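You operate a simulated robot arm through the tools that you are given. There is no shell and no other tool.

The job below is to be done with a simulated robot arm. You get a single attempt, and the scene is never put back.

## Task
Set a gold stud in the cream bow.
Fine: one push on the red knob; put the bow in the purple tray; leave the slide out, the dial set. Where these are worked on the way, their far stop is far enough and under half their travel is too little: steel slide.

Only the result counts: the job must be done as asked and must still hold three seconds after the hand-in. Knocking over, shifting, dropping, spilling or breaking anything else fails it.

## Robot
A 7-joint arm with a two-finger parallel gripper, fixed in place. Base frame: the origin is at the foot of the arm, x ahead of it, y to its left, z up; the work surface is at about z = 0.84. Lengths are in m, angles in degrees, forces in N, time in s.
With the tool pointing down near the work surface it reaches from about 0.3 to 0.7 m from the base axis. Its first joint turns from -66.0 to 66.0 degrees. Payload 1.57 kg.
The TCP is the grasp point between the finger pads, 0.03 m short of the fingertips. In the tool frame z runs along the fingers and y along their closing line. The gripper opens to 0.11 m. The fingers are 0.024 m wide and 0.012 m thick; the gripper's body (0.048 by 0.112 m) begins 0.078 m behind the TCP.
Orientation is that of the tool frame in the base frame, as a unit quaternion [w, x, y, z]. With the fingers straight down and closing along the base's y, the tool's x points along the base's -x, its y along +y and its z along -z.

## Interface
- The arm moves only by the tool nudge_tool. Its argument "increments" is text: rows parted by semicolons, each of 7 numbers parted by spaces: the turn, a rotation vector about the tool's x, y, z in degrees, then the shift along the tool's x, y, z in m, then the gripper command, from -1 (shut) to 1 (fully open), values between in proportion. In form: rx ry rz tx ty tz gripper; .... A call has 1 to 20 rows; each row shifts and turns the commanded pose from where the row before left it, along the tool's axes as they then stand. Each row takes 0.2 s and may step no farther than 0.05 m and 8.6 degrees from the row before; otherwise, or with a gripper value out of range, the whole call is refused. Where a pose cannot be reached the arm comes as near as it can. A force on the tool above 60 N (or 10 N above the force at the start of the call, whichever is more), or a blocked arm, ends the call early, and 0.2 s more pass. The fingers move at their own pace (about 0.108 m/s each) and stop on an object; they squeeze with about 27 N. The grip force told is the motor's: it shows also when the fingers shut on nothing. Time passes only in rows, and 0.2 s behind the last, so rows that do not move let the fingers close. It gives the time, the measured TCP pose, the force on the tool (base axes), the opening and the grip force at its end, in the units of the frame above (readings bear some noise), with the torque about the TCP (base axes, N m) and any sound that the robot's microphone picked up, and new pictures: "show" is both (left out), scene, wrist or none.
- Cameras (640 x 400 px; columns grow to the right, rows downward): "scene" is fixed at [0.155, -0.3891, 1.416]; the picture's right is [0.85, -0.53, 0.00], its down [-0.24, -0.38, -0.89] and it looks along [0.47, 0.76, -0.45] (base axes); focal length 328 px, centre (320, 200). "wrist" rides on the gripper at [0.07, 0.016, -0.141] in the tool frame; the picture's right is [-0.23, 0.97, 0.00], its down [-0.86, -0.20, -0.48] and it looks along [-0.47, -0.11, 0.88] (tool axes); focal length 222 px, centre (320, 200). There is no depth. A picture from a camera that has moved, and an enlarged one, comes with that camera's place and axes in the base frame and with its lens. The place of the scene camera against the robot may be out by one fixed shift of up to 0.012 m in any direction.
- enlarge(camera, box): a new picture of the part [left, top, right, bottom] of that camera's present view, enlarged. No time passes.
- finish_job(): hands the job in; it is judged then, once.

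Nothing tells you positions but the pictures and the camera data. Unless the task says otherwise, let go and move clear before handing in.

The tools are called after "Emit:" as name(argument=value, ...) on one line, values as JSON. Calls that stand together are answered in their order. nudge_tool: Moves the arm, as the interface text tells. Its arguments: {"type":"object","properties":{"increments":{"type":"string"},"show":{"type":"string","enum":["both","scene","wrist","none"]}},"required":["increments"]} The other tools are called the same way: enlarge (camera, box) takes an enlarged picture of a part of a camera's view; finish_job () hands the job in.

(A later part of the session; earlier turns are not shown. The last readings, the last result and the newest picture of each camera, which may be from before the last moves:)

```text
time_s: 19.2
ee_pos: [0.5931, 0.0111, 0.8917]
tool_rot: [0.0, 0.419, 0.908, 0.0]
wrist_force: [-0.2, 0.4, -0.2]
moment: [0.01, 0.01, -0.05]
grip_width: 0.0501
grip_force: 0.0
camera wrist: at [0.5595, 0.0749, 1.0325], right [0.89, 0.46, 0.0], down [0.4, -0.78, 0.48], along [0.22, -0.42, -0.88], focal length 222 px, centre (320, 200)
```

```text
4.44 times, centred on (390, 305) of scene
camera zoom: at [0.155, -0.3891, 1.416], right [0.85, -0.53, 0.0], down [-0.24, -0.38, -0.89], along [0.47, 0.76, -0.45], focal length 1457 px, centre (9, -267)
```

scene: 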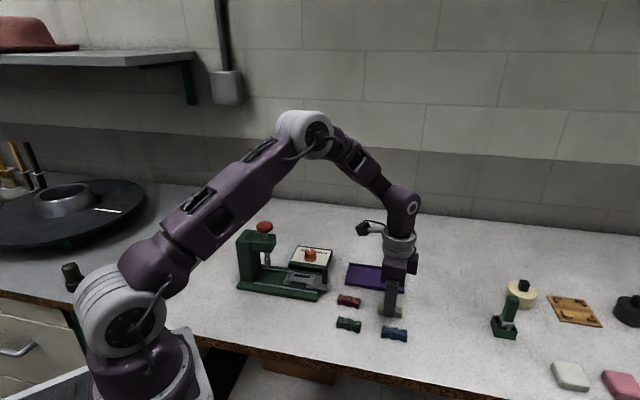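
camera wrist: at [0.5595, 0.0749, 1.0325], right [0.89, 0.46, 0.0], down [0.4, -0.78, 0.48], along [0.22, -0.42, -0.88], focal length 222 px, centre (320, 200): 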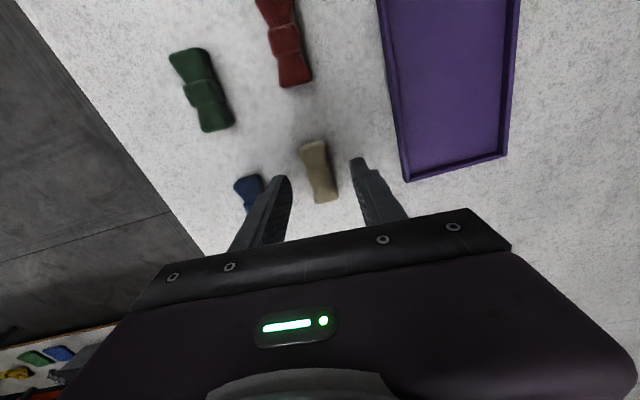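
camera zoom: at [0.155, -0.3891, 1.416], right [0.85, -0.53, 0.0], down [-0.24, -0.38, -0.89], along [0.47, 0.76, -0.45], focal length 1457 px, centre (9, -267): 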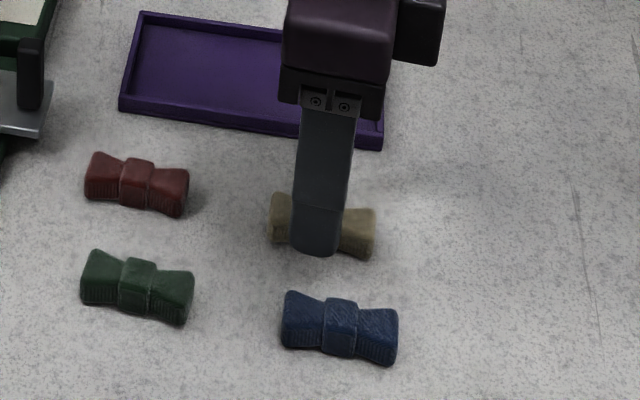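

Aligned. Lowering the last bit and closing on the knot.

Emit:
nudge_tool(increments="0 0 0 0 0 0.01 -0.09; 0 0 0 0 0 0.006 -0.09; 0 0 0 0 0 0 -0.09; 0 0 0 0 0 0 -0.6; 0 0 0 0 0 0 -0.9; 0 0 0 0 0 0 -0.9", show="both")

Emit:
enlarge(camera="wrist", box=[240, 90, 400, 240])

Emit:
enlarge(camera="scene", box=[350, 260, 430, 350])

```text
time_s: 20.6
ee_pos: [0.5928, 0.0115, 0.8751]
tool_rot: [-0.001, 0.419, 0.908, 0.0]
wrist_force: [-0.4, -1.0, -0.3]
moment: [0.02, 0.01, -0.01]
grip_width: 0.0255
grip_force: 26.7
camera wrist: at [0.559, 0.0749, 1.017], right [0.89, 0.46, 0.0], down [0.4, -0.78, 0.48], along [0.22, -0.42, -0.88], focal length 222 px, centre (320, 200)
```

scene: 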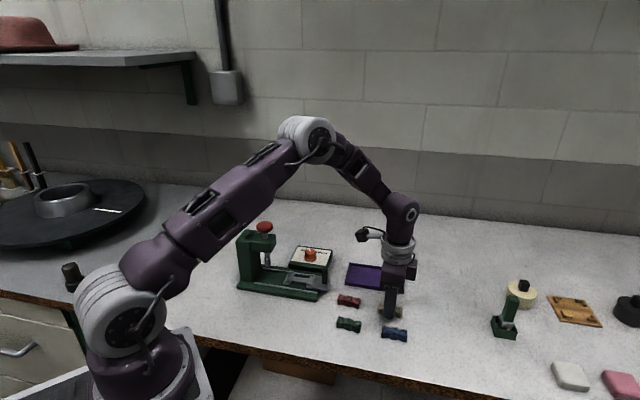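
wrist: 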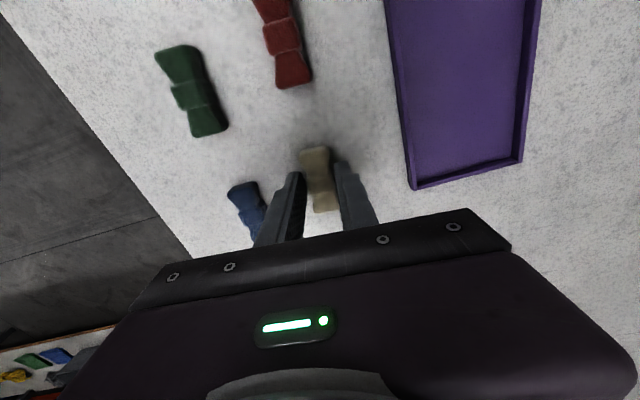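

```text
2.67 times, centred on (320, 165) of wrist
camera zoom: at [0.559, 0.0749, 1.017], right [0.89, 0.46, 0.0], down [0.4, -0.78, 0.48], along [0.22, -0.42, -0.88], focal length 592 px, centre (320, 293)
```

zoom: 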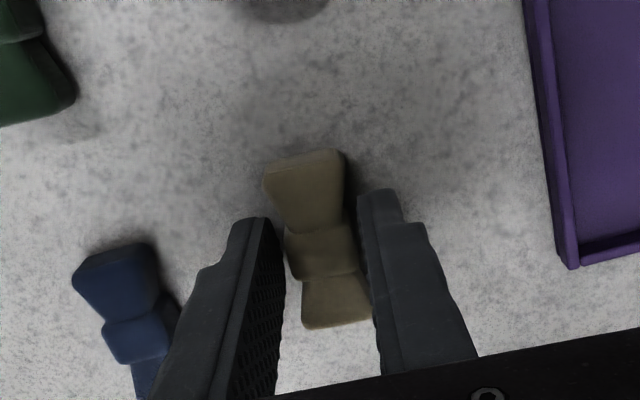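

```text
4.44 times, centred on (390, 305) of scene
camera zoom: at [0.155, -0.3891, 1.416], right [0.85, -0.53, 0.0], down [-0.24, -0.38, -0.89], along [0.47, 0.76, -0.45], focal length 1457 px, centre (9, -267)
```

zoom: 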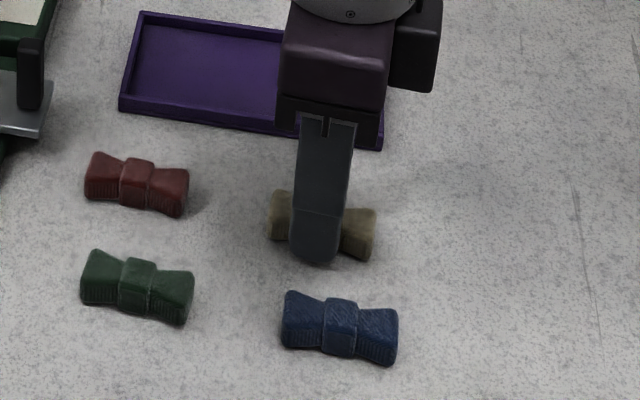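

The bow is gripped (25.5 mm). The wrist camera juts out toward the press side and would pass close over the red knob, so after lifting I'll turn the hand half round so it faces outward instead.

Emit:
nudge_tool(increments="0 0 0 0 0 -0.02 -0.9; 0 0 0 0 0 -0.04 -0.9; 0 0 0 0 0 -0.04 -0.9; 0 0 0 0 0 -0.04 -0.9; 0 0 -8 0 0 0 -0.9; 0 0 -8 0 0 0 -0.9; 0 0 -8 0 0 0 -0.9; 0 0 -8 0 0 0 -0.9; 0 0 -8 0 0 0 -0.9; 0 0 -8 0 0 0 -0.9; 0 0 -8 0 0 0 -0.9; 0 0 -8 0 0 0 -0.9; 0 0 -8 0 0 0 -0.9; 0 0 -8 0 0 0 -0.9; 0 0 -8 0 0 0 -0.9; 0 0 -8 0 0 0 -0.9; 0 0 0 0 0 0 -0.9", show="both")

```text
time_s: 24.2
ee_pos: [0.5931, 0.0122, 1.0167]
tool_rot: [0.0, -0.395, 0.919, 0.0]
wrist_force: [-0.9, 0.6, -0.7]
moment: [-0.02, -0.01, 0.0]
grip_width: 0.0254
grip_force: 26.9
camera wrist: at [0.5314, -0.0282, 1.1575], right [-0.55, 0.83, 0.0], down [0.73, 0.48, 0.48], along [0.4, 0.26, -0.88], focal length 222 px, centre (320, 200)
```

scene: 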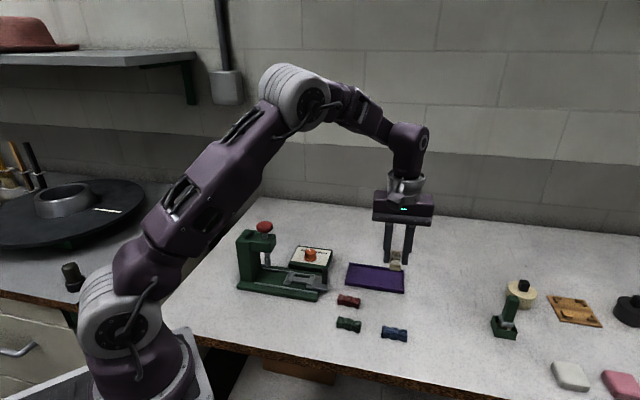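
wrist: 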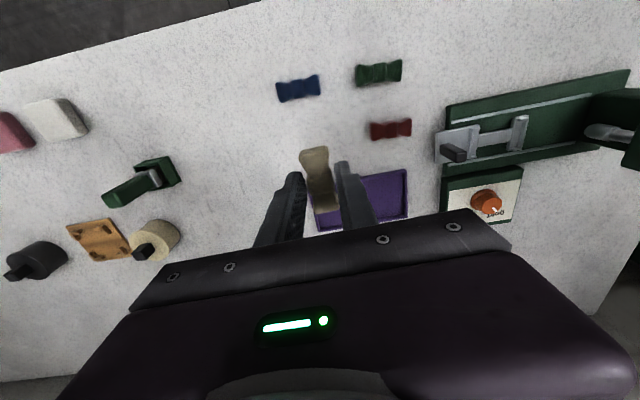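

The turn is going well (yaw about −46° now) and the bow is held firmly. I'll continue toward −135°.

Emit:
nudge_tool(increments="0 0 -8 0 0 0 -0.9; 0 0 -8 0 0 0 -0.9; 0 0 -8 0 0 0 -0.9; 0 0 -8 0 0 0 -0.9; 0 0 -8 0 0 0 -0.9; 0 0 -8 0 0 0 -0.9; 0 0 -8 0 0 0 -0.9; 0 0 -8 0 0 0 -0.9; 0 0 -8 0 0 0 -0.9; 0 0 -8 0 0 0 -0.9; 0 0 -8.5 0 0 0 -0.9; 0 0 0 0 0 0 -0.9", show="both")

```text
time_s: 26.8
ee_pos: [0.5928, 0.0119, 1.0164]
tool_rot: [0.0, 0.924, -0.382, 0.0]
wrist_force: [-0.8, -0.7, 0.2]
moment: [0.0, 0.01, 0.01]
grip_width: 0.0254
grip_force: 27.1
camera wrist: at [0.6294, -0.0495, 1.1576], right [-0.85, -0.53, 0.0], down [-0.47, 0.74, 0.48], along [-0.25, 0.41, -0.88], focal length 222 px, centre (320, 200)
```

scene: 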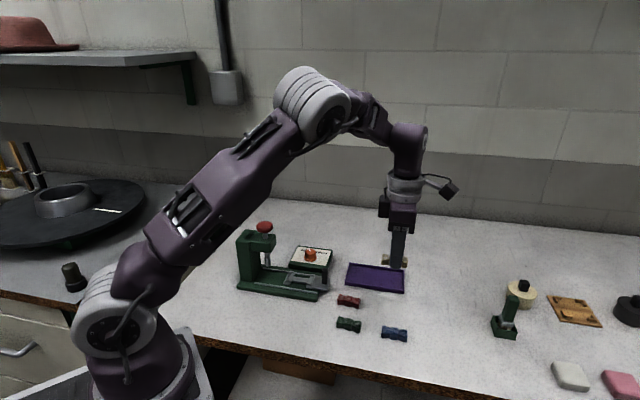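
wrist: 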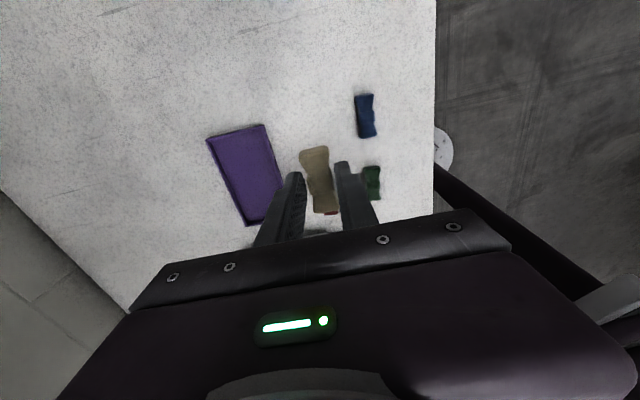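

The half-turn succeeded, so the camera now faces outward. I'll carry the bow over the cradle at the same height.

Emit:
nudge_tool(increments="0 0 0 -0.0378 -0.0068 0 -0.9; 0 0 0 -0.0378 -0.0068 0 -0.9; 0 0 0 -0.0378 -0.0068 0 -0.9; 0 0 0 -0.0378 -0.0068 0 -0.9; 0 0 0 -0.0378 -0.0068 0 -0.9; 0 0 0 -0.0378 -0.0068 0 -0.9; 0 0 0 0 0 0.03 -0.9; 0 0 0 0 0 0.02 -0.9; 0 0 0 0 0 0 -0.9", show="both")

Emit:
enlarge(camera="wrist", box=[240, 110, 400, 240])

Emit:
enlarge(camera="scene", box=[260, 210, 350, 310])

```text
time_s: 28.8
ee_pos: [0.4609, 0.2011, 0.9661]
tool_rot: [-0.001, 0.924, -0.383, 0.0]
wrist_force: [0.8, 0.5, 0.6]
moment: [-0.02, -0.01, 0.0]
grip_width: 0.0255
grip_force: 27.2
camera wrist: at [0.4966, 0.1399, 1.1075], right [-0.85, -0.53, 0.0], down [-0.46, 0.75, 0.48], along [-0.25, 0.41, -0.88], focal length 222 px, centre (320, 200)
```

scene: 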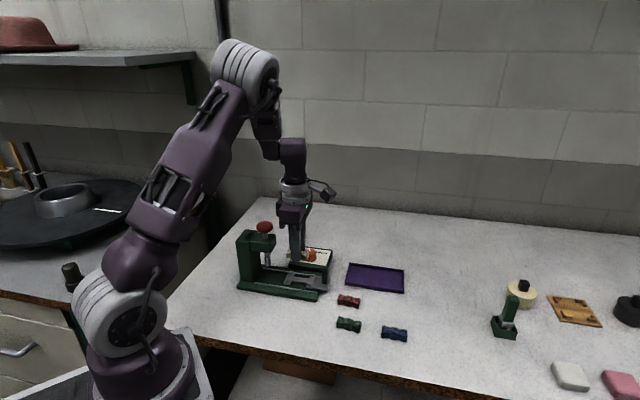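
wrist: 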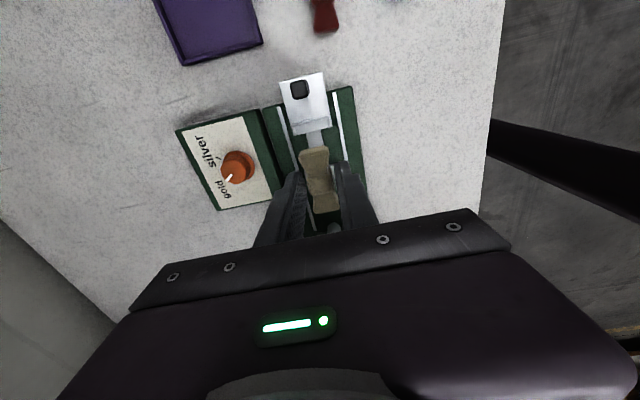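

```text
3.08 times, centred on (320, 175) of wrist
camera zoom: at [0.4966, 0.1399, 1.1075], right [-0.85, -0.53, 0.0], down [-0.46, 0.75, 0.48], along [-0.25, 0.41, -0.88], focal length 684 px, centre (320, 277)
```

zoom: 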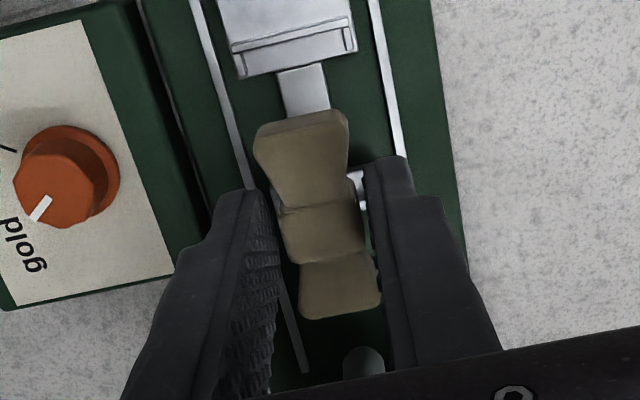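

```text
4.00 times, centred on (305, 260) of scene
camera zoom: at [0.155, -0.3891, 1.416], right [0.85, -0.53, 0.0], down [-0.24, -0.38, -0.89], along [0.47, 0.76, -0.45], focal length 1311 px, centre (380, -40)
```

zoom: 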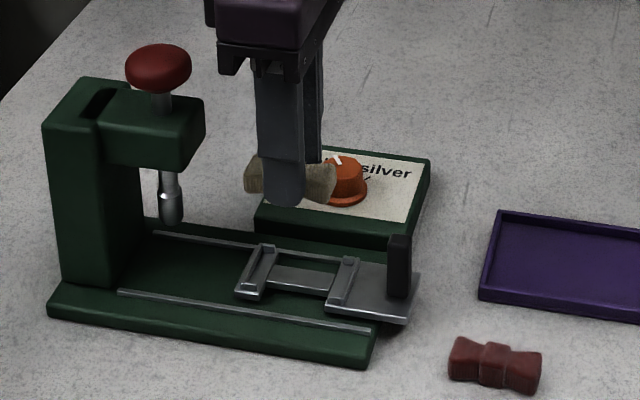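

The bow is over the cradle and aligned. I'll check the cradle's centre once more at high zoom before lowering.

Emit:
enlarge(camera="scene", box=[300, 255, 350, 295])

Emit:
enlarge(camera="scene", box=[305, 240, 345, 300])

Emit:
nudge_tool(increments="0 0 0 0 -0.0005 0.03 -0.9; 0 0 0 0 0 0 -0.9; 0 0 0 0 0 0 -0.9", show="both")

Emit:
enlarge(camera="scene", box=[260, 230, 350, 310])

Emit:
enlarge(camera="wrist", box=[260, 110, 380, 230])

```text
10.00 times, centred on (325, 275) of scene
camera zoom: at [0.155, -0.3891, 1.416], right [0.85, -0.53, 0.0], down [-0.24, -0.38, -0.89], along [0.47, 0.76, -0.45], focal length 3277 px, centre (270, -550)
```

zoom: 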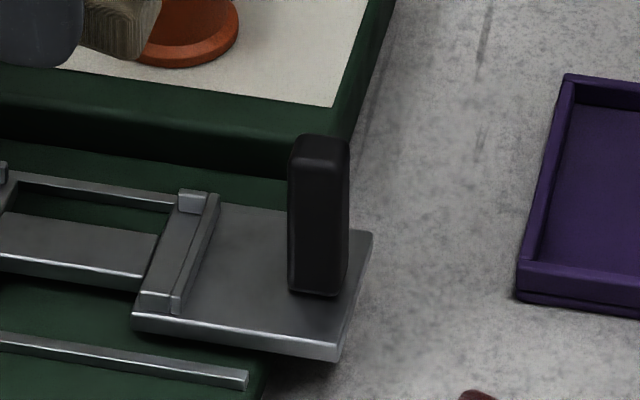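

```text
6.67 times, centred on (325, 270) of scene
camera zoom: at [0.155, -0.3891, 1.416], right [0.85, -0.53, 0.0], down [-0.24, -0.38, -0.89], along [0.47, 0.76, -0.45], focal length 2185 px, centre (287, -267)
```

zoom: 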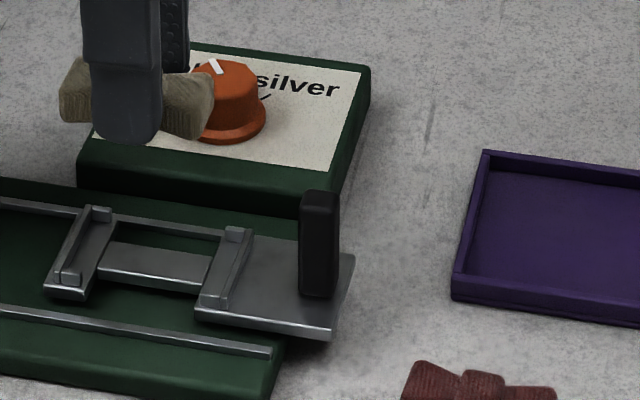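

```text
time_s: 29.6
ee_pos: [0.4614, 0.1997, 0.9357]
tool_rot: [0.0, 0.924, -0.383, 0.0]
wrist_force: [-0.4, 0.0, 0.2]
moment: [-0.02, 0.0, 0.0]
grip_width: 0.0253
grip_force: 27.4
camera wrist: at [0.4981, 0.1392, 1.0775], right [-0.85, -0.53, 0.0], down [-0.46, 0.75, 0.48], along [-0.25, 0.41, -0.88], focal length 222 px, centre (320, 200)
```

scene: 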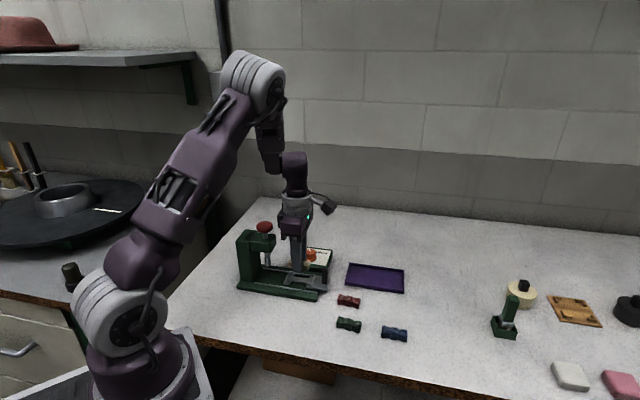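
wrist: 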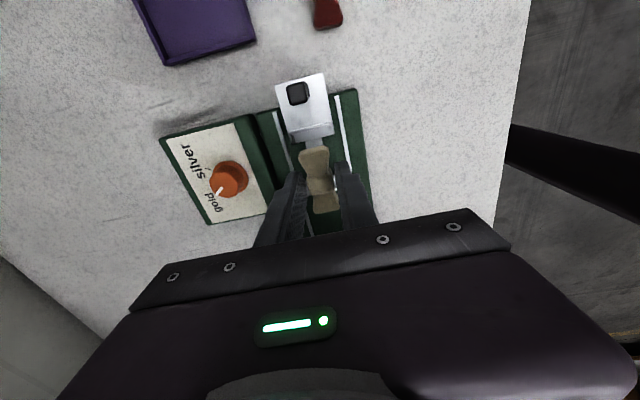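

```text
5.00 times, centred on (305, 270) of scene
camera zoom: at [0.155, -0.3891, 1.416], right [0.85, -0.53, 0.0], down [-0.24, -0.38, -0.89], along [0.47, 0.76, -0.45], focal length 1639 px, centre (395, -150)
```

zoom: 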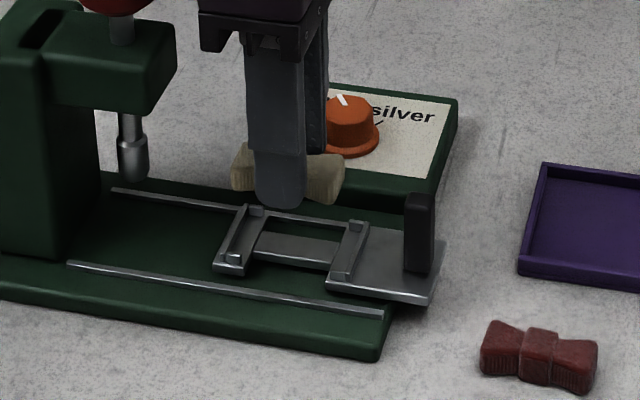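

```text
3.33 times, centred on (320, 170) of wrist
camera zoom: at [0.4981, 0.1392, 1.0775], right [-0.85, -0.53, 0.0], down [-0.46, 0.75, 0.48], along [-0.25, 0.41, -0.88], focal length 740 px, centre (320, 300)
```

zoom: 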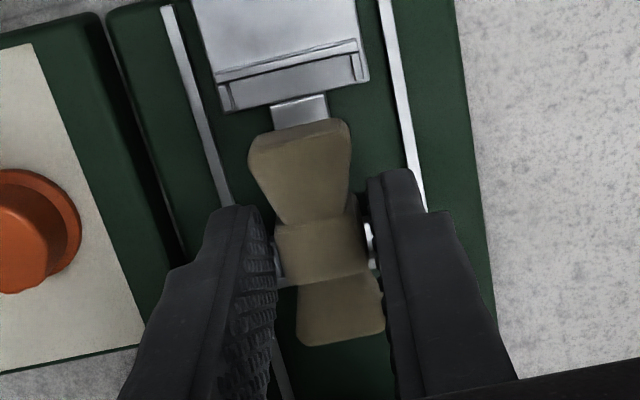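

The cradle sits about 2 mm to the +w side and 1–2 mm further out than the bow is now; I'll correct that and lower to just above the cradle.

Emit:
nudge_tool(increments="0 0 0 0.0015 -0.002 0.01 -0.9; 0 0 -1.5 0 0 0.015 -0.9; 0 0 0 0 0 0 -0.9; 0 0 0 0 0 0 -0.9", show="both")

Emit:
enlarge(camera="scene", box=[280, 240, 340, 300])

Emit:
enlarge(camera="wrist", box=[260, 110, 380, 230])

```text
time_s: 30.6
ee_pos: [0.464, 0.2022, 0.9105]
tool_rot: [-0.001, 0.929, -0.371, 0.0]
wrist_force: [0.1, -0.9, -0.6]
moment: [0.0, 0.02, 0.0]
grip_width: 0.0253
grip_force: 27.2
camera wrist: at [0.5021, 0.1414, 1.0529], right [-0.83, -0.55, 0.0], down [-0.48, 0.73, 0.48], along [-0.26, 0.4, -0.88], focal length 222 px, centre (320, 200)
```

scene: 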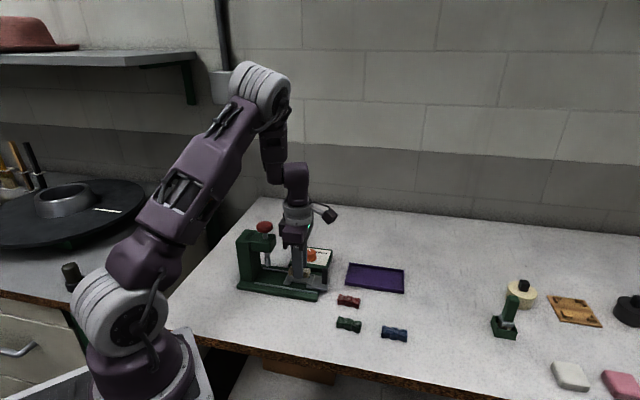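
wrist: 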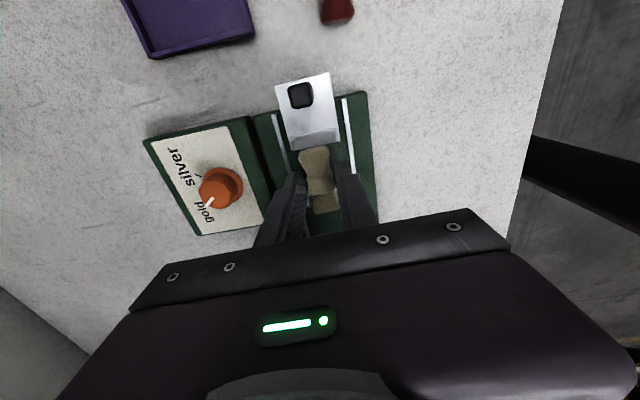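

```text
6.67 times, centred on (310, 270) of scene
camera zoom: at [0.155, -0.3891, 1.416], right [0.85, -0.53, 0.0], down [-0.24, -0.38, -0.89], along [0.47, 0.76, -0.45], focal length 2185 px, centre (387, -267)
```

zoom: 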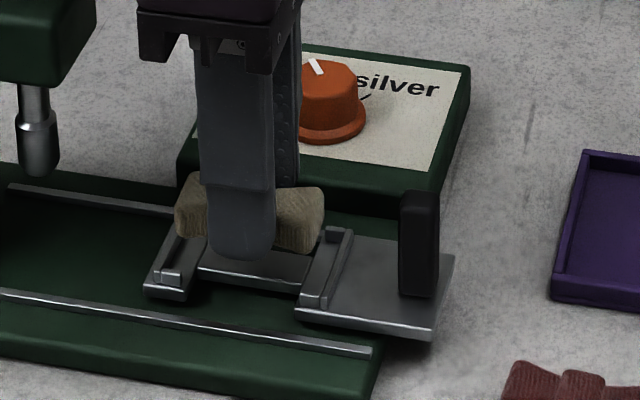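

```text
3.33 times, centred on (320, 170) of wrist
camera zoom: at [0.5021, 0.1414, 1.0529], right [-0.83, -0.55, 0.0], down [-0.48, 0.73, 0.48], along [-0.26, 0.4, -0.88], focal length 740 px, centre (320, 300)
```

zoom: 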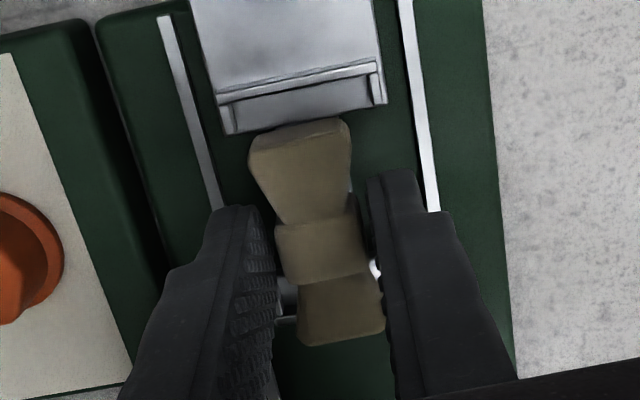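

Position looks right (bow centred over the two seats). I'll lower gently in small steps until it seats.

Emit:
nudge_tool(increments="0 0 0 0 0.0008 0.005 -0.9; 0 0 0 0 0 0.004 -0.9; 0 0 0 0 0 0 -0.9; 0 0 0 0 0 0 -0.9", show="wrist")

Emit:
enlarge(camera="scene", box=[280, 240, 340, 300])

Emit:
enlarge(camera="wrist", box=[260, 110, 380, 230])

```text
time_s: 31.6
ee_pos: [0.463, 0.2009, 0.9024]
tool_rot: [0.0, 0.929, -0.371, 0.001]
wrist_force: [-0.1, 0.5, -0.7]
moment: [-0.01, 0.02, 0.02]
grip_width: 0.0253
grip_force: 26.9
camera wrist: at [0.5013, 0.1413, 1.0435], right [-0.83, -0.55, 0.0], down [-0.48, 0.73, 0.48], along [-0.26, 0.4, -0.88], focal length 222 px, centre (320, 200)
```

wrist: 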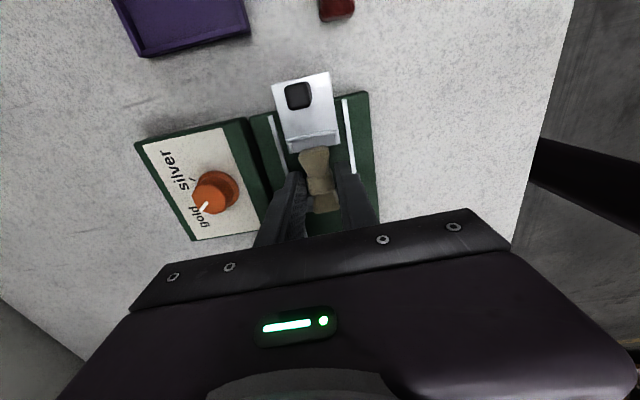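

```text
6.67 times, centred on (310, 270) of scene
camera zoom: at [0.155, -0.3891, 1.416], right [0.85, -0.53, 0.0], down [-0.24, -0.38, -0.89], along [0.47, 0.76, -0.45], focal length 2185 px, centre (387, -267)
```

zoom: 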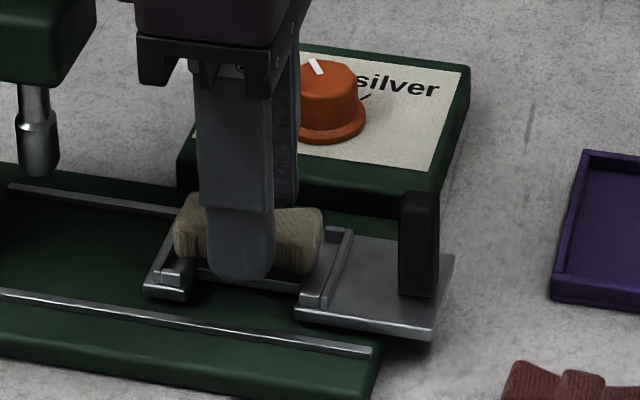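

```text
3.33 times, centred on (320, 170) of wrist
camera zoom: at [0.5013, 0.1413, 1.0435], right [-0.83, -0.55, 0.0], down [-0.48, 0.73, 0.48], along [-0.26, 0.4, -0.88], focal length 740 px, centre (320, 300)
```

zoom: 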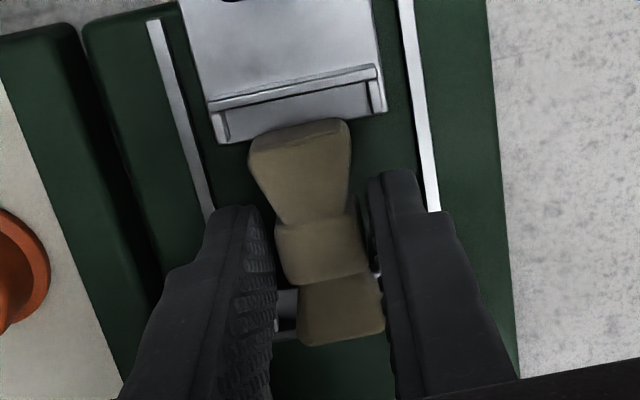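

Still centred and free. Lowering a few more millimetres.

Emit:
nudge_tool(increments="0 0 0 0 0 0.004 -0.9; 0 0 0 0 0 0 -0.9; 0 0 0 0 0 0 -0.9", show="wrist")

Emit:
enlarge(camera="scene", box=[280, 240, 340, 300])

Emit:
enlarge(camera="wrist", box=[260, 110, 380, 230])

```text
time_s: 32.4
ee_pos: [0.4628, 0.2007, 0.8985]
tool_rot: [-0.001, 0.929, -0.37, 0.0]
wrist_force: [0.1, 0.8, -0.8]
moment: [0.01, 0.01, 0.0]
grip_width: 0.0254
grip_force: 26.7
camera wrist: at [0.5011, 0.1411, 1.0401], right [-0.83, -0.55, 0.0], down [-0.48, 0.73, 0.48], along [-0.26, 0.4, -0.88], focal length 222 px, centre (320, 200)
```

wrist: 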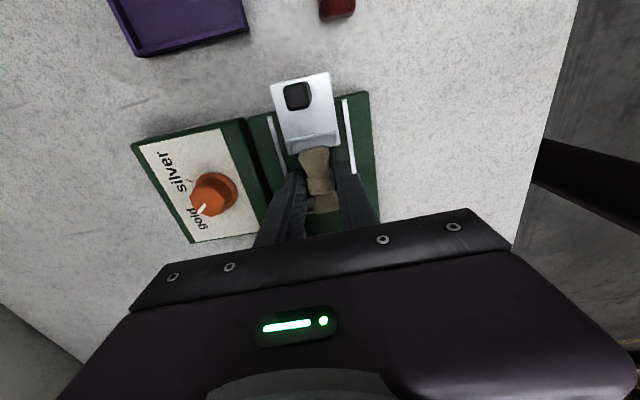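

```text
6.67 times, centred on (310, 270) of scene
camera zoom: at [0.155, -0.3891, 1.416], right [0.85, -0.53, 0.0], down [-0.24, -0.38, -0.89], along [0.47, 0.76, -0.45], focal length 2185 px, centre (387, -267)
```

zoom: 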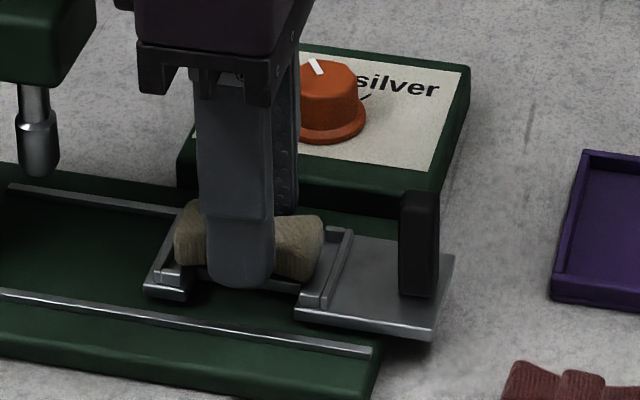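

```text
3.33 times, centred on (320, 170) of wrist
camera zoom: at [0.5011, 0.1411, 1.0401], right [-0.83, -0.55, 0.0], down [-0.48, 0.73, 0.48], along [-0.26, 0.4, -0.88], focal length 740 px, centre (320, 300)
```

zoom: 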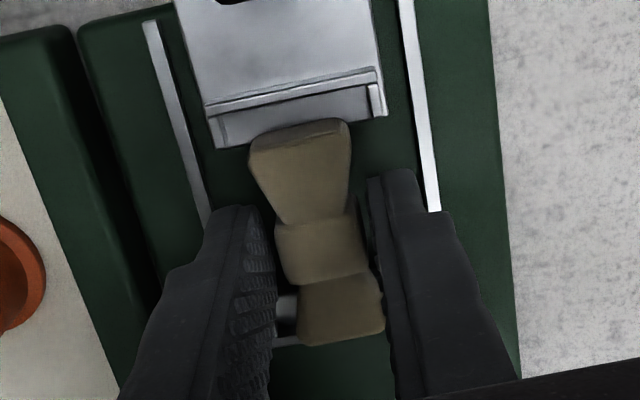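

Emit:
nudge_tool(increments="0 0 0 0 0 0.003 -0.9; 0 0 0 0 0 0 -0.9; 0 0 0 0 0 0 -0.9", show="none")

Emit:
enlarge(camera="scene", box=[290, 250, 330, 290])

Emit:
enlarge(camera="wrist", box=[270, 120, 370, 220])

```text
time_s: 33.2
ee_pos: [0.4619, 0.2021, 0.8961]
tool_rot: [-0.001, 0.929, -0.37, 0.001]
wrist_force: [-4.4, -3.8, 41.0]
moment: [-0.15, 0.1, 0.06]
grip_width: 0.0256
grip_force: 26.9
```

```text
10.00 times, centred on (310, 270) of scene
camera zoom: at [0.1543, -0.3894, 1.416], right [0.85, -0.53, 0.0], down [-0.24, -0.38, -0.89], along [0.47, 0.76, -0.45], focal length 3277 px, centre (420, -500)
```

zoom: 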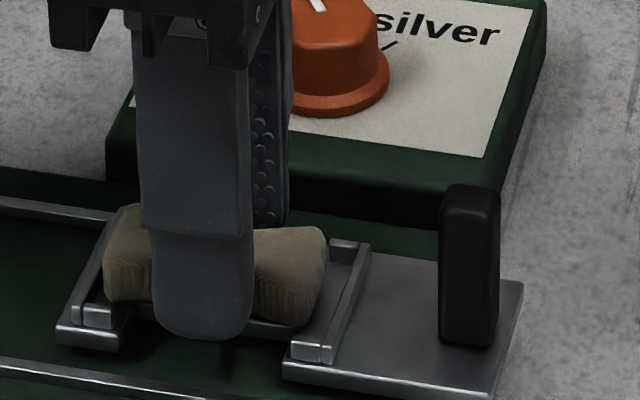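

```text
4.00 times, centred on (320, 170) of wrist
camera zoom: at [0.5009, 0.1411, 1.0379], right [-0.83, -0.55, 0.0], down [-0.48, 0.73, 0.48], along [-0.26, 0.4, -0.88], focal length 888 px, centre (320, 320)
```

zoom: 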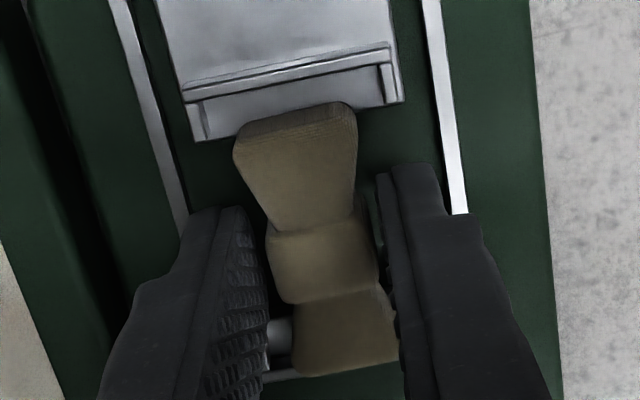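

Contact at TCP z ≈ 0.896 with 41 N upward, so the bow is seated. I'll ease off, release, and rise to check the seating.

Emit:
nudge_tool(increments="0 0 0 0 0 -0.0015 -0.9; 0 0 0 0 0 0 -0.5; 0 0 0 0 0 0 -0.2; 0 0 0 0 0 0 -0.2; 0 0 0 0 0 -0.02 -0.2; 0 0 0 0 0 -0.03 -0.2; 0 0 0 0 0 -0.04 0; 0 0 0 0 0 0 0", show="both")

Emit:
enlarge(camera="scene", box=[285, 250, 335, 300])

Emit:
enlarge(camera="wrist", box=[260, 70, 380, 220])

```text
time_s: 35.0
ee_pos: [0.4616, 0.2007, 0.9865]
tool_rot: [0.0, 0.929, -0.37, 0.0]
wrist_force: [-0.2, -0.2, 0.0]
moment: [-0.01, -0.04, 0.02]
grip_width: 0.0551
grip_force: 0.0
camera wrist: at [0.4996, 0.1397, 1.1273], right [-0.83, -0.55, 0.0], down [-0.48, 0.73, 0.48], along [-0.26, 0.4, -0.88], focal length 222 px, centre (320, 200)
```

scene: 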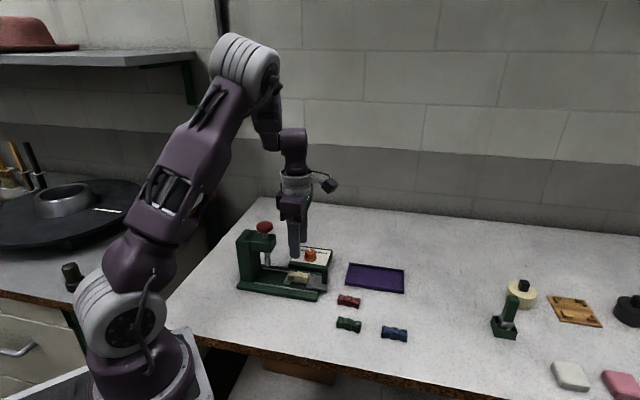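
wrist: 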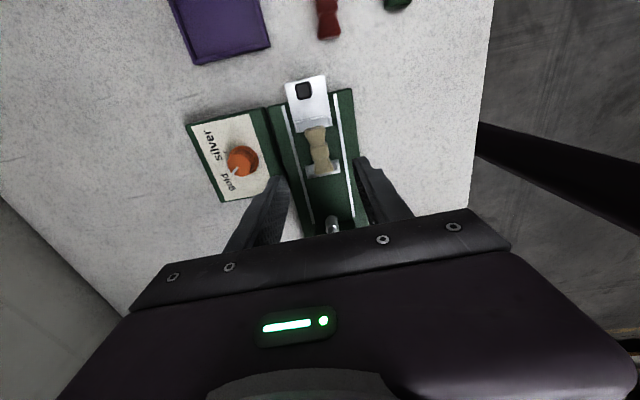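

```text
8.00 times, centred on (310, 275) of scene
camera zoom: at [0.155, -0.3891, 1.416], right [0.85, -0.53, 0.0], down [-0.24, -0.38, -0.89], along [0.47, 0.76, -0.45], focal length 2622 px, centre (400, -400)
```

zoom: 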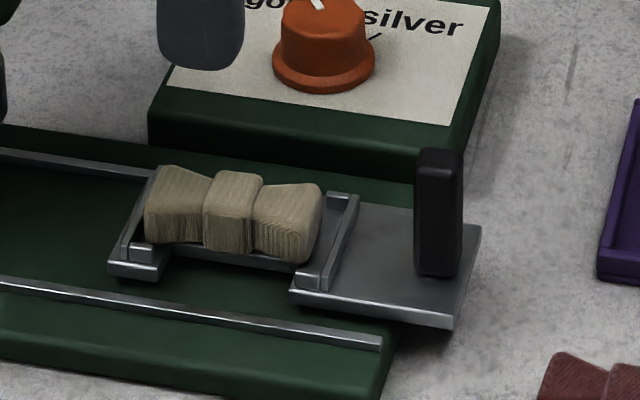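

```text
2.67 times, centred on (320, 145) of wrist
camera zoom: at [0.4996, 0.1397, 1.1273], right [-0.83, -0.55, 0.0], down [-0.48, 0.73, 0.48], along [-0.26, 0.4, -0.88], focal length 592 px, centre (320, 347)
```

zoom: 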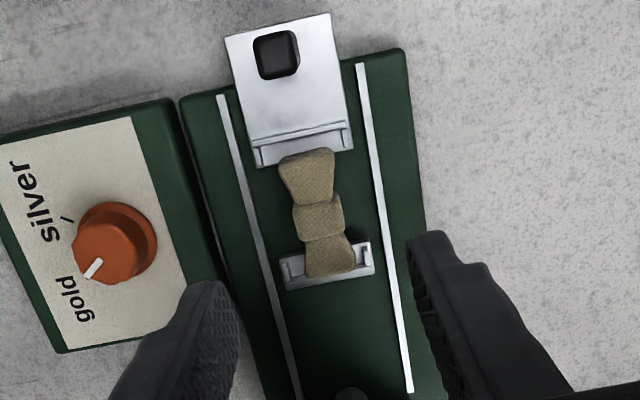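

The bow is seated well between the cradle walls and the dial still reads gold. Next I'll go to the outer side of the slide's handle (u≈0.249), close the fingers, and push the slide in.

Emit:
nudge_tool(increments="0 0 1.5 0 -0.0007 0 -0.5; 0 0 0 0.035 0 0 -1; 0 0 0 0.035 0 0 -1; 0 0 0 0.03 0 0 -1; 0 0 0 0 0 0.03 -1; 0 0 0 0 0 0.03 -1; 0 0 0 0 0 0 -1", show="both")

Emit:
enlarge(camera="scene", box=[285, 240, 345, 300])

Emit:
enlarge(camera="wrist", box=[260, 90, 380, 240])

```text
time_s: 36.6
ee_pos: [0.5351, 0.1297, 0.9273]
tool_rot: [0.001, 0.924, -0.382, 0.0]
wrist_force: [-0.2, -0.4, 0.2]
moment: [0.01, -0.03, -0.02]
grip_width: 0.0001
grip_force: 20.8
camera wrist: at [0.5713, 0.0694, 1.0679], right [-0.85, -0.53, 0.0], down [-0.46, 0.75, 0.48], along [-0.25, 0.41, -0.88], focal length 222 px, centre (320, 200)
```

scene: 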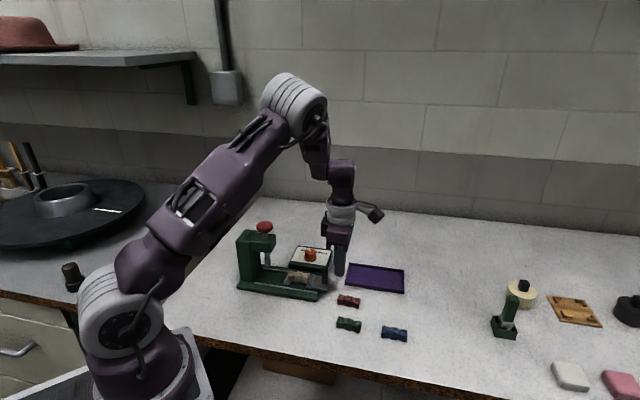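
wrist: 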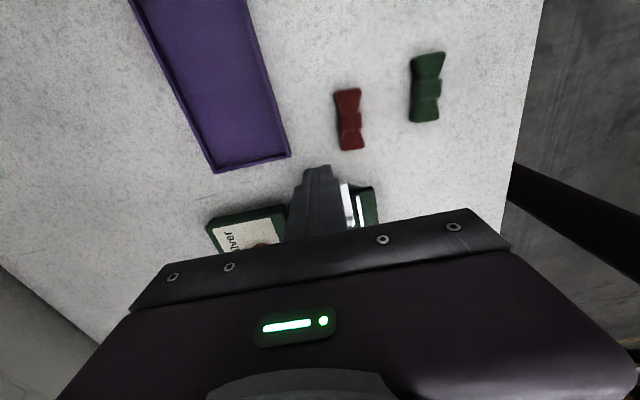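

```text
6.67 times, centred on (315, 270) of scene
camera zoom: at [0.155, -0.3891, 1.416], right [0.85, -0.53, 0.0], down [-0.24, -0.38, -0.89], along [0.47, 0.76, -0.45], focal length 2185 px, centre (353, -267)
```

zoom: 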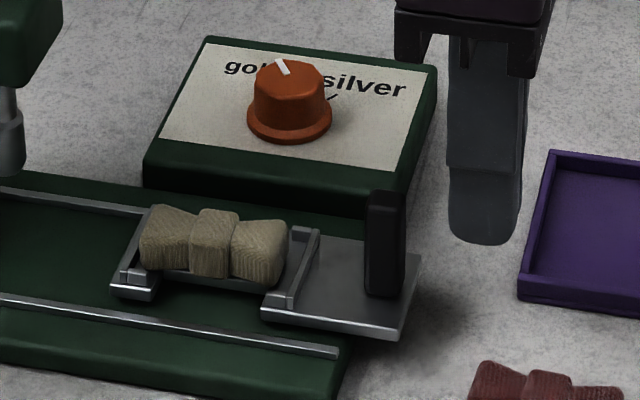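

```text
2.67 times, centred on (320, 165) of wrist
camera zoom: at [0.5713, 0.0694, 1.0679], right [-0.85, -0.53, 0.0], down [-0.46, 0.75, 0.48], along [-0.25, 0.41, -0.88], focal length 592 px, centre (320, 293)
```

zoom: 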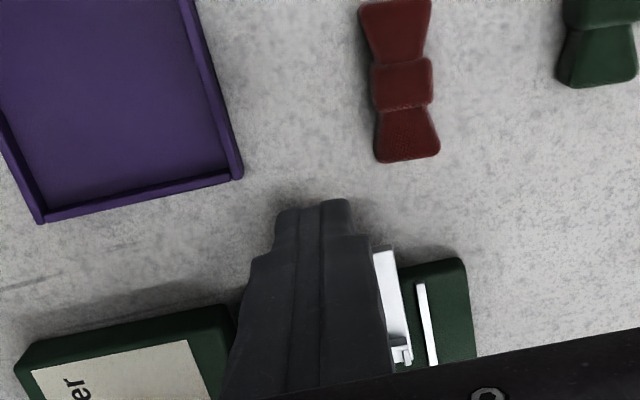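

Fingers are closed just outside the handle, clear of the red bow and the tray. I'll lower to handle height and push inward.

Emit:
nudge_tool(increments="0 0 0 0 0 0.013 -1; 0 0 0 0 0 0.012 -1; 0 0 0 -0.01 0 0 -1; 0 0 0 -0.01 0 0 -1; 0 0 0 -0.01 0 0 -1; 0 0 0 -0.01 0 0 -1; 0 0 0 0 0 0 -1", show="both")

Emit:
enlarge(camera="scene", box=[250, 220, 345, 305])

```text
time_s: 38.2
ee_pos: [0.5062, 0.1596, 0.9026]
tool_rot: [0.0, 0.924, -0.383, 0.0]
wrist_force: [-0.4, -0.3, 0.3]
moment: [-0.01, -0.02, -0.01]
grip_width: 0.0
grip_force: 21.2
camera wrist: at [0.543, 0.0983, 1.0432], right [-0.85, -0.53, 0.0], down [-0.46, 0.75, 0.48], along [-0.25, 0.41, -0.88], focal length 222 px, centre (320, 200)
```

scene: 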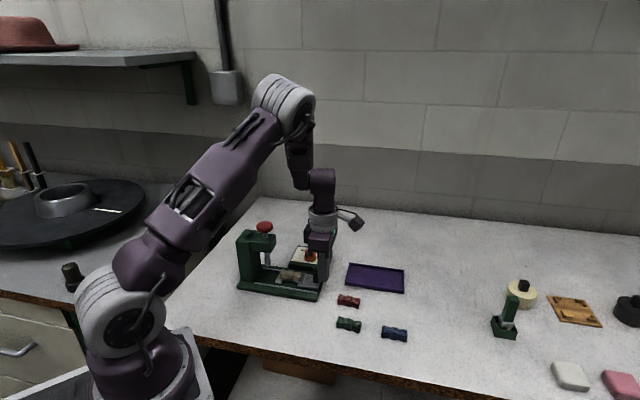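
wrist: 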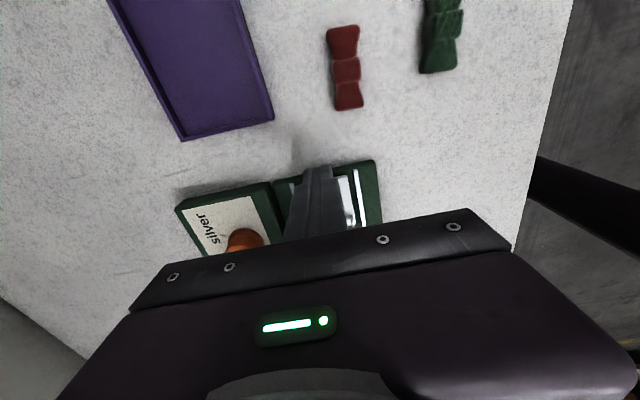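

```text
4.71 times, centred on (298, 262) of scene
camera zoom: at [0.155, -0.3891, 1.416], right [0.85, -0.53, 0.0], down [-0.24, -0.38, -0.89], along [0.47, 0.76, -0.45], focal length 1542 px, centre (426, -94)
```

zoom: 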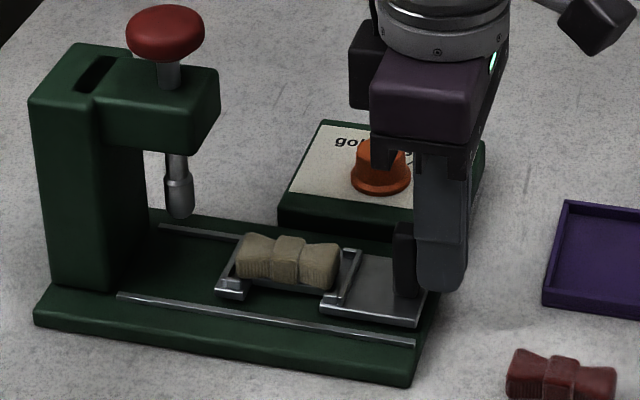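

The slide moves freely. I'll keep pushing toward its inner stop in smaller steps near the end.

Emit:
nudge_tool(increments="0 0 0 -0.012 0 0 -1; 0 0 0 -0.012 0 0 -1; 0 0 0 -0.012 0 0 -1; 0 0 0 -0.008 0 0 -1; 0 0 0 -0.005 0 0 -1; 0 0 0 -0.005 0 0 -1; 0 0 0 0 0 0 -1", show="both")

Emit:
enlarge(camera="scene", box=[230, 220, 325, 305])

```text
time_s: 39.8
ee_pos: [0.4681, 0.1979, 0.9016]
tool_rot: [0.001, 0.924, -0.383, 0.0]
wrist_force: [0.1, -0.7, -1.1]
moment: [-0.02, 0.01, -0.01]
grip_width: 0.0
grip_force: 21.8
camera wrist: at [0.5043, 0.1356, 1.0435], right [-0.85, -0.53, 0.0], down [-0.46, 0.75, 0.48], along [-0.25, 0.41, -0.88], focal length 222 px, centre (320, 200)
```

scene: 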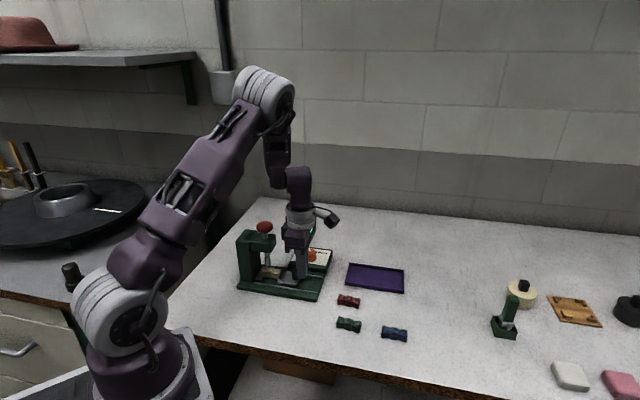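
wrist: 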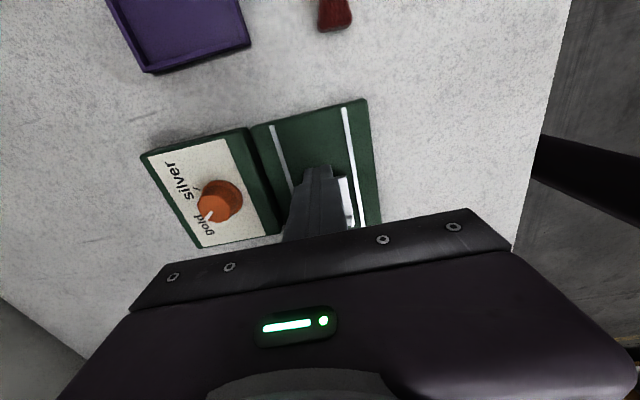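

```text
4.71 times, centred on (278, 262) of scene
camera zoom: at [0.155, -0.3891, 1.416], right [0.85, -0.53, 0.0], down [-0.24, -0.38, -0.89], along [0.47, 0.76, -0.45], focal length 1542 px, centre (520, -94)
```

zoom: 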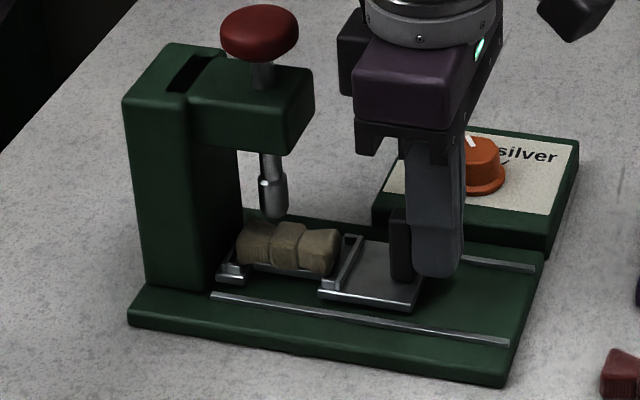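

Almost under the punch; about a centimetre remains. I'll continue in 3 mm steps until the stop.

Emit:
nudge_tool(increments="0 0 0 -0.003 0 0 -1; 0 0 0 -0.003 0 0 -1; 0 0 0 -0.003 0 0 -1; 0 0 0 0 0 0 -1", show="none")

Emit:
enlarge(camera="scene", box=[230, 230, 310, 300])

```text
time_s: 40.8
ee_pos: [0.461, 0.2031, 0.902]
tool_rot: [0.001, 0.924, -0.383, 0.0]
wrist_force: [7.0, -4.9, 0.5]
moment: [-0.04, 0.06, -0.01]
grip_width: 0.0001
grip_force: 21.0
```

```text
5.71 times, centred on (270, 265) of scene
camera zoom: at [0.1552, -0.3892, 1.416], right [0.85, -0.53, 0.0], down [-0.24, -0.38, -0.89], along [0.47, 0.76, -0.45], focal length 1873 px, centre (606, -171)
```

zoom: 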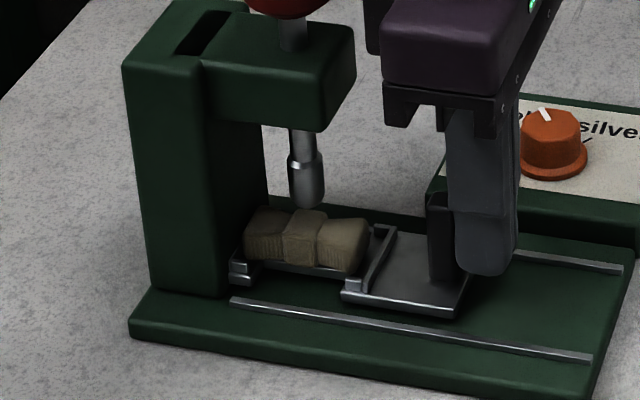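

Resistance has appeared and the knot is directly under the punch. I'll press another 2 mm to confirm the stop, then back off and rise.

Emit:
nudge_tool(increments="0 0 0 -0.002 0 0 -1; 0 0 0 0 0 0 -1", show="none")

Emit:
enlarge(camera="scene", box=[230, 230, 310, 300])

```text
time_s: 41.4
ee_pos: [0.4609, 0.204, 0.9031]
tool_rot: [0.001, 0.924, -0.383, 0.001]
wrist_force: [27.0, -23.1, 6.8]
moment: [0.02, 0.11, -0.04]
grip_width: 0.0001
grip_force: 21.1
```

```text
5.71 times, centred on (270, 265) of scene
camera zoom: at [0.1556, -0.3897, 1.4158], right [0.85, -0.53, 0.0], down [-0.24, -0.38, -0.89], along [0.47, 0.76, -0.45], focal length 1873 px, centre (606, -171)
```

zoom: 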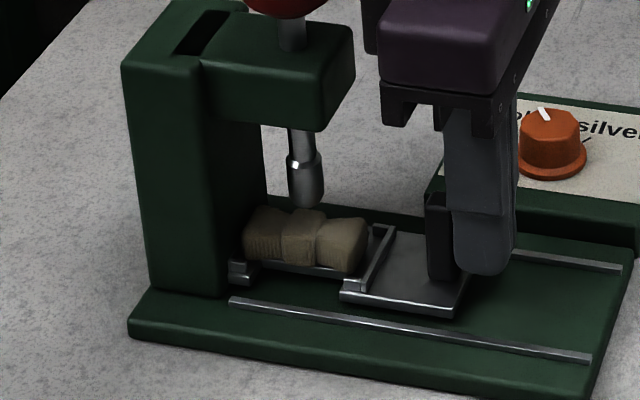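

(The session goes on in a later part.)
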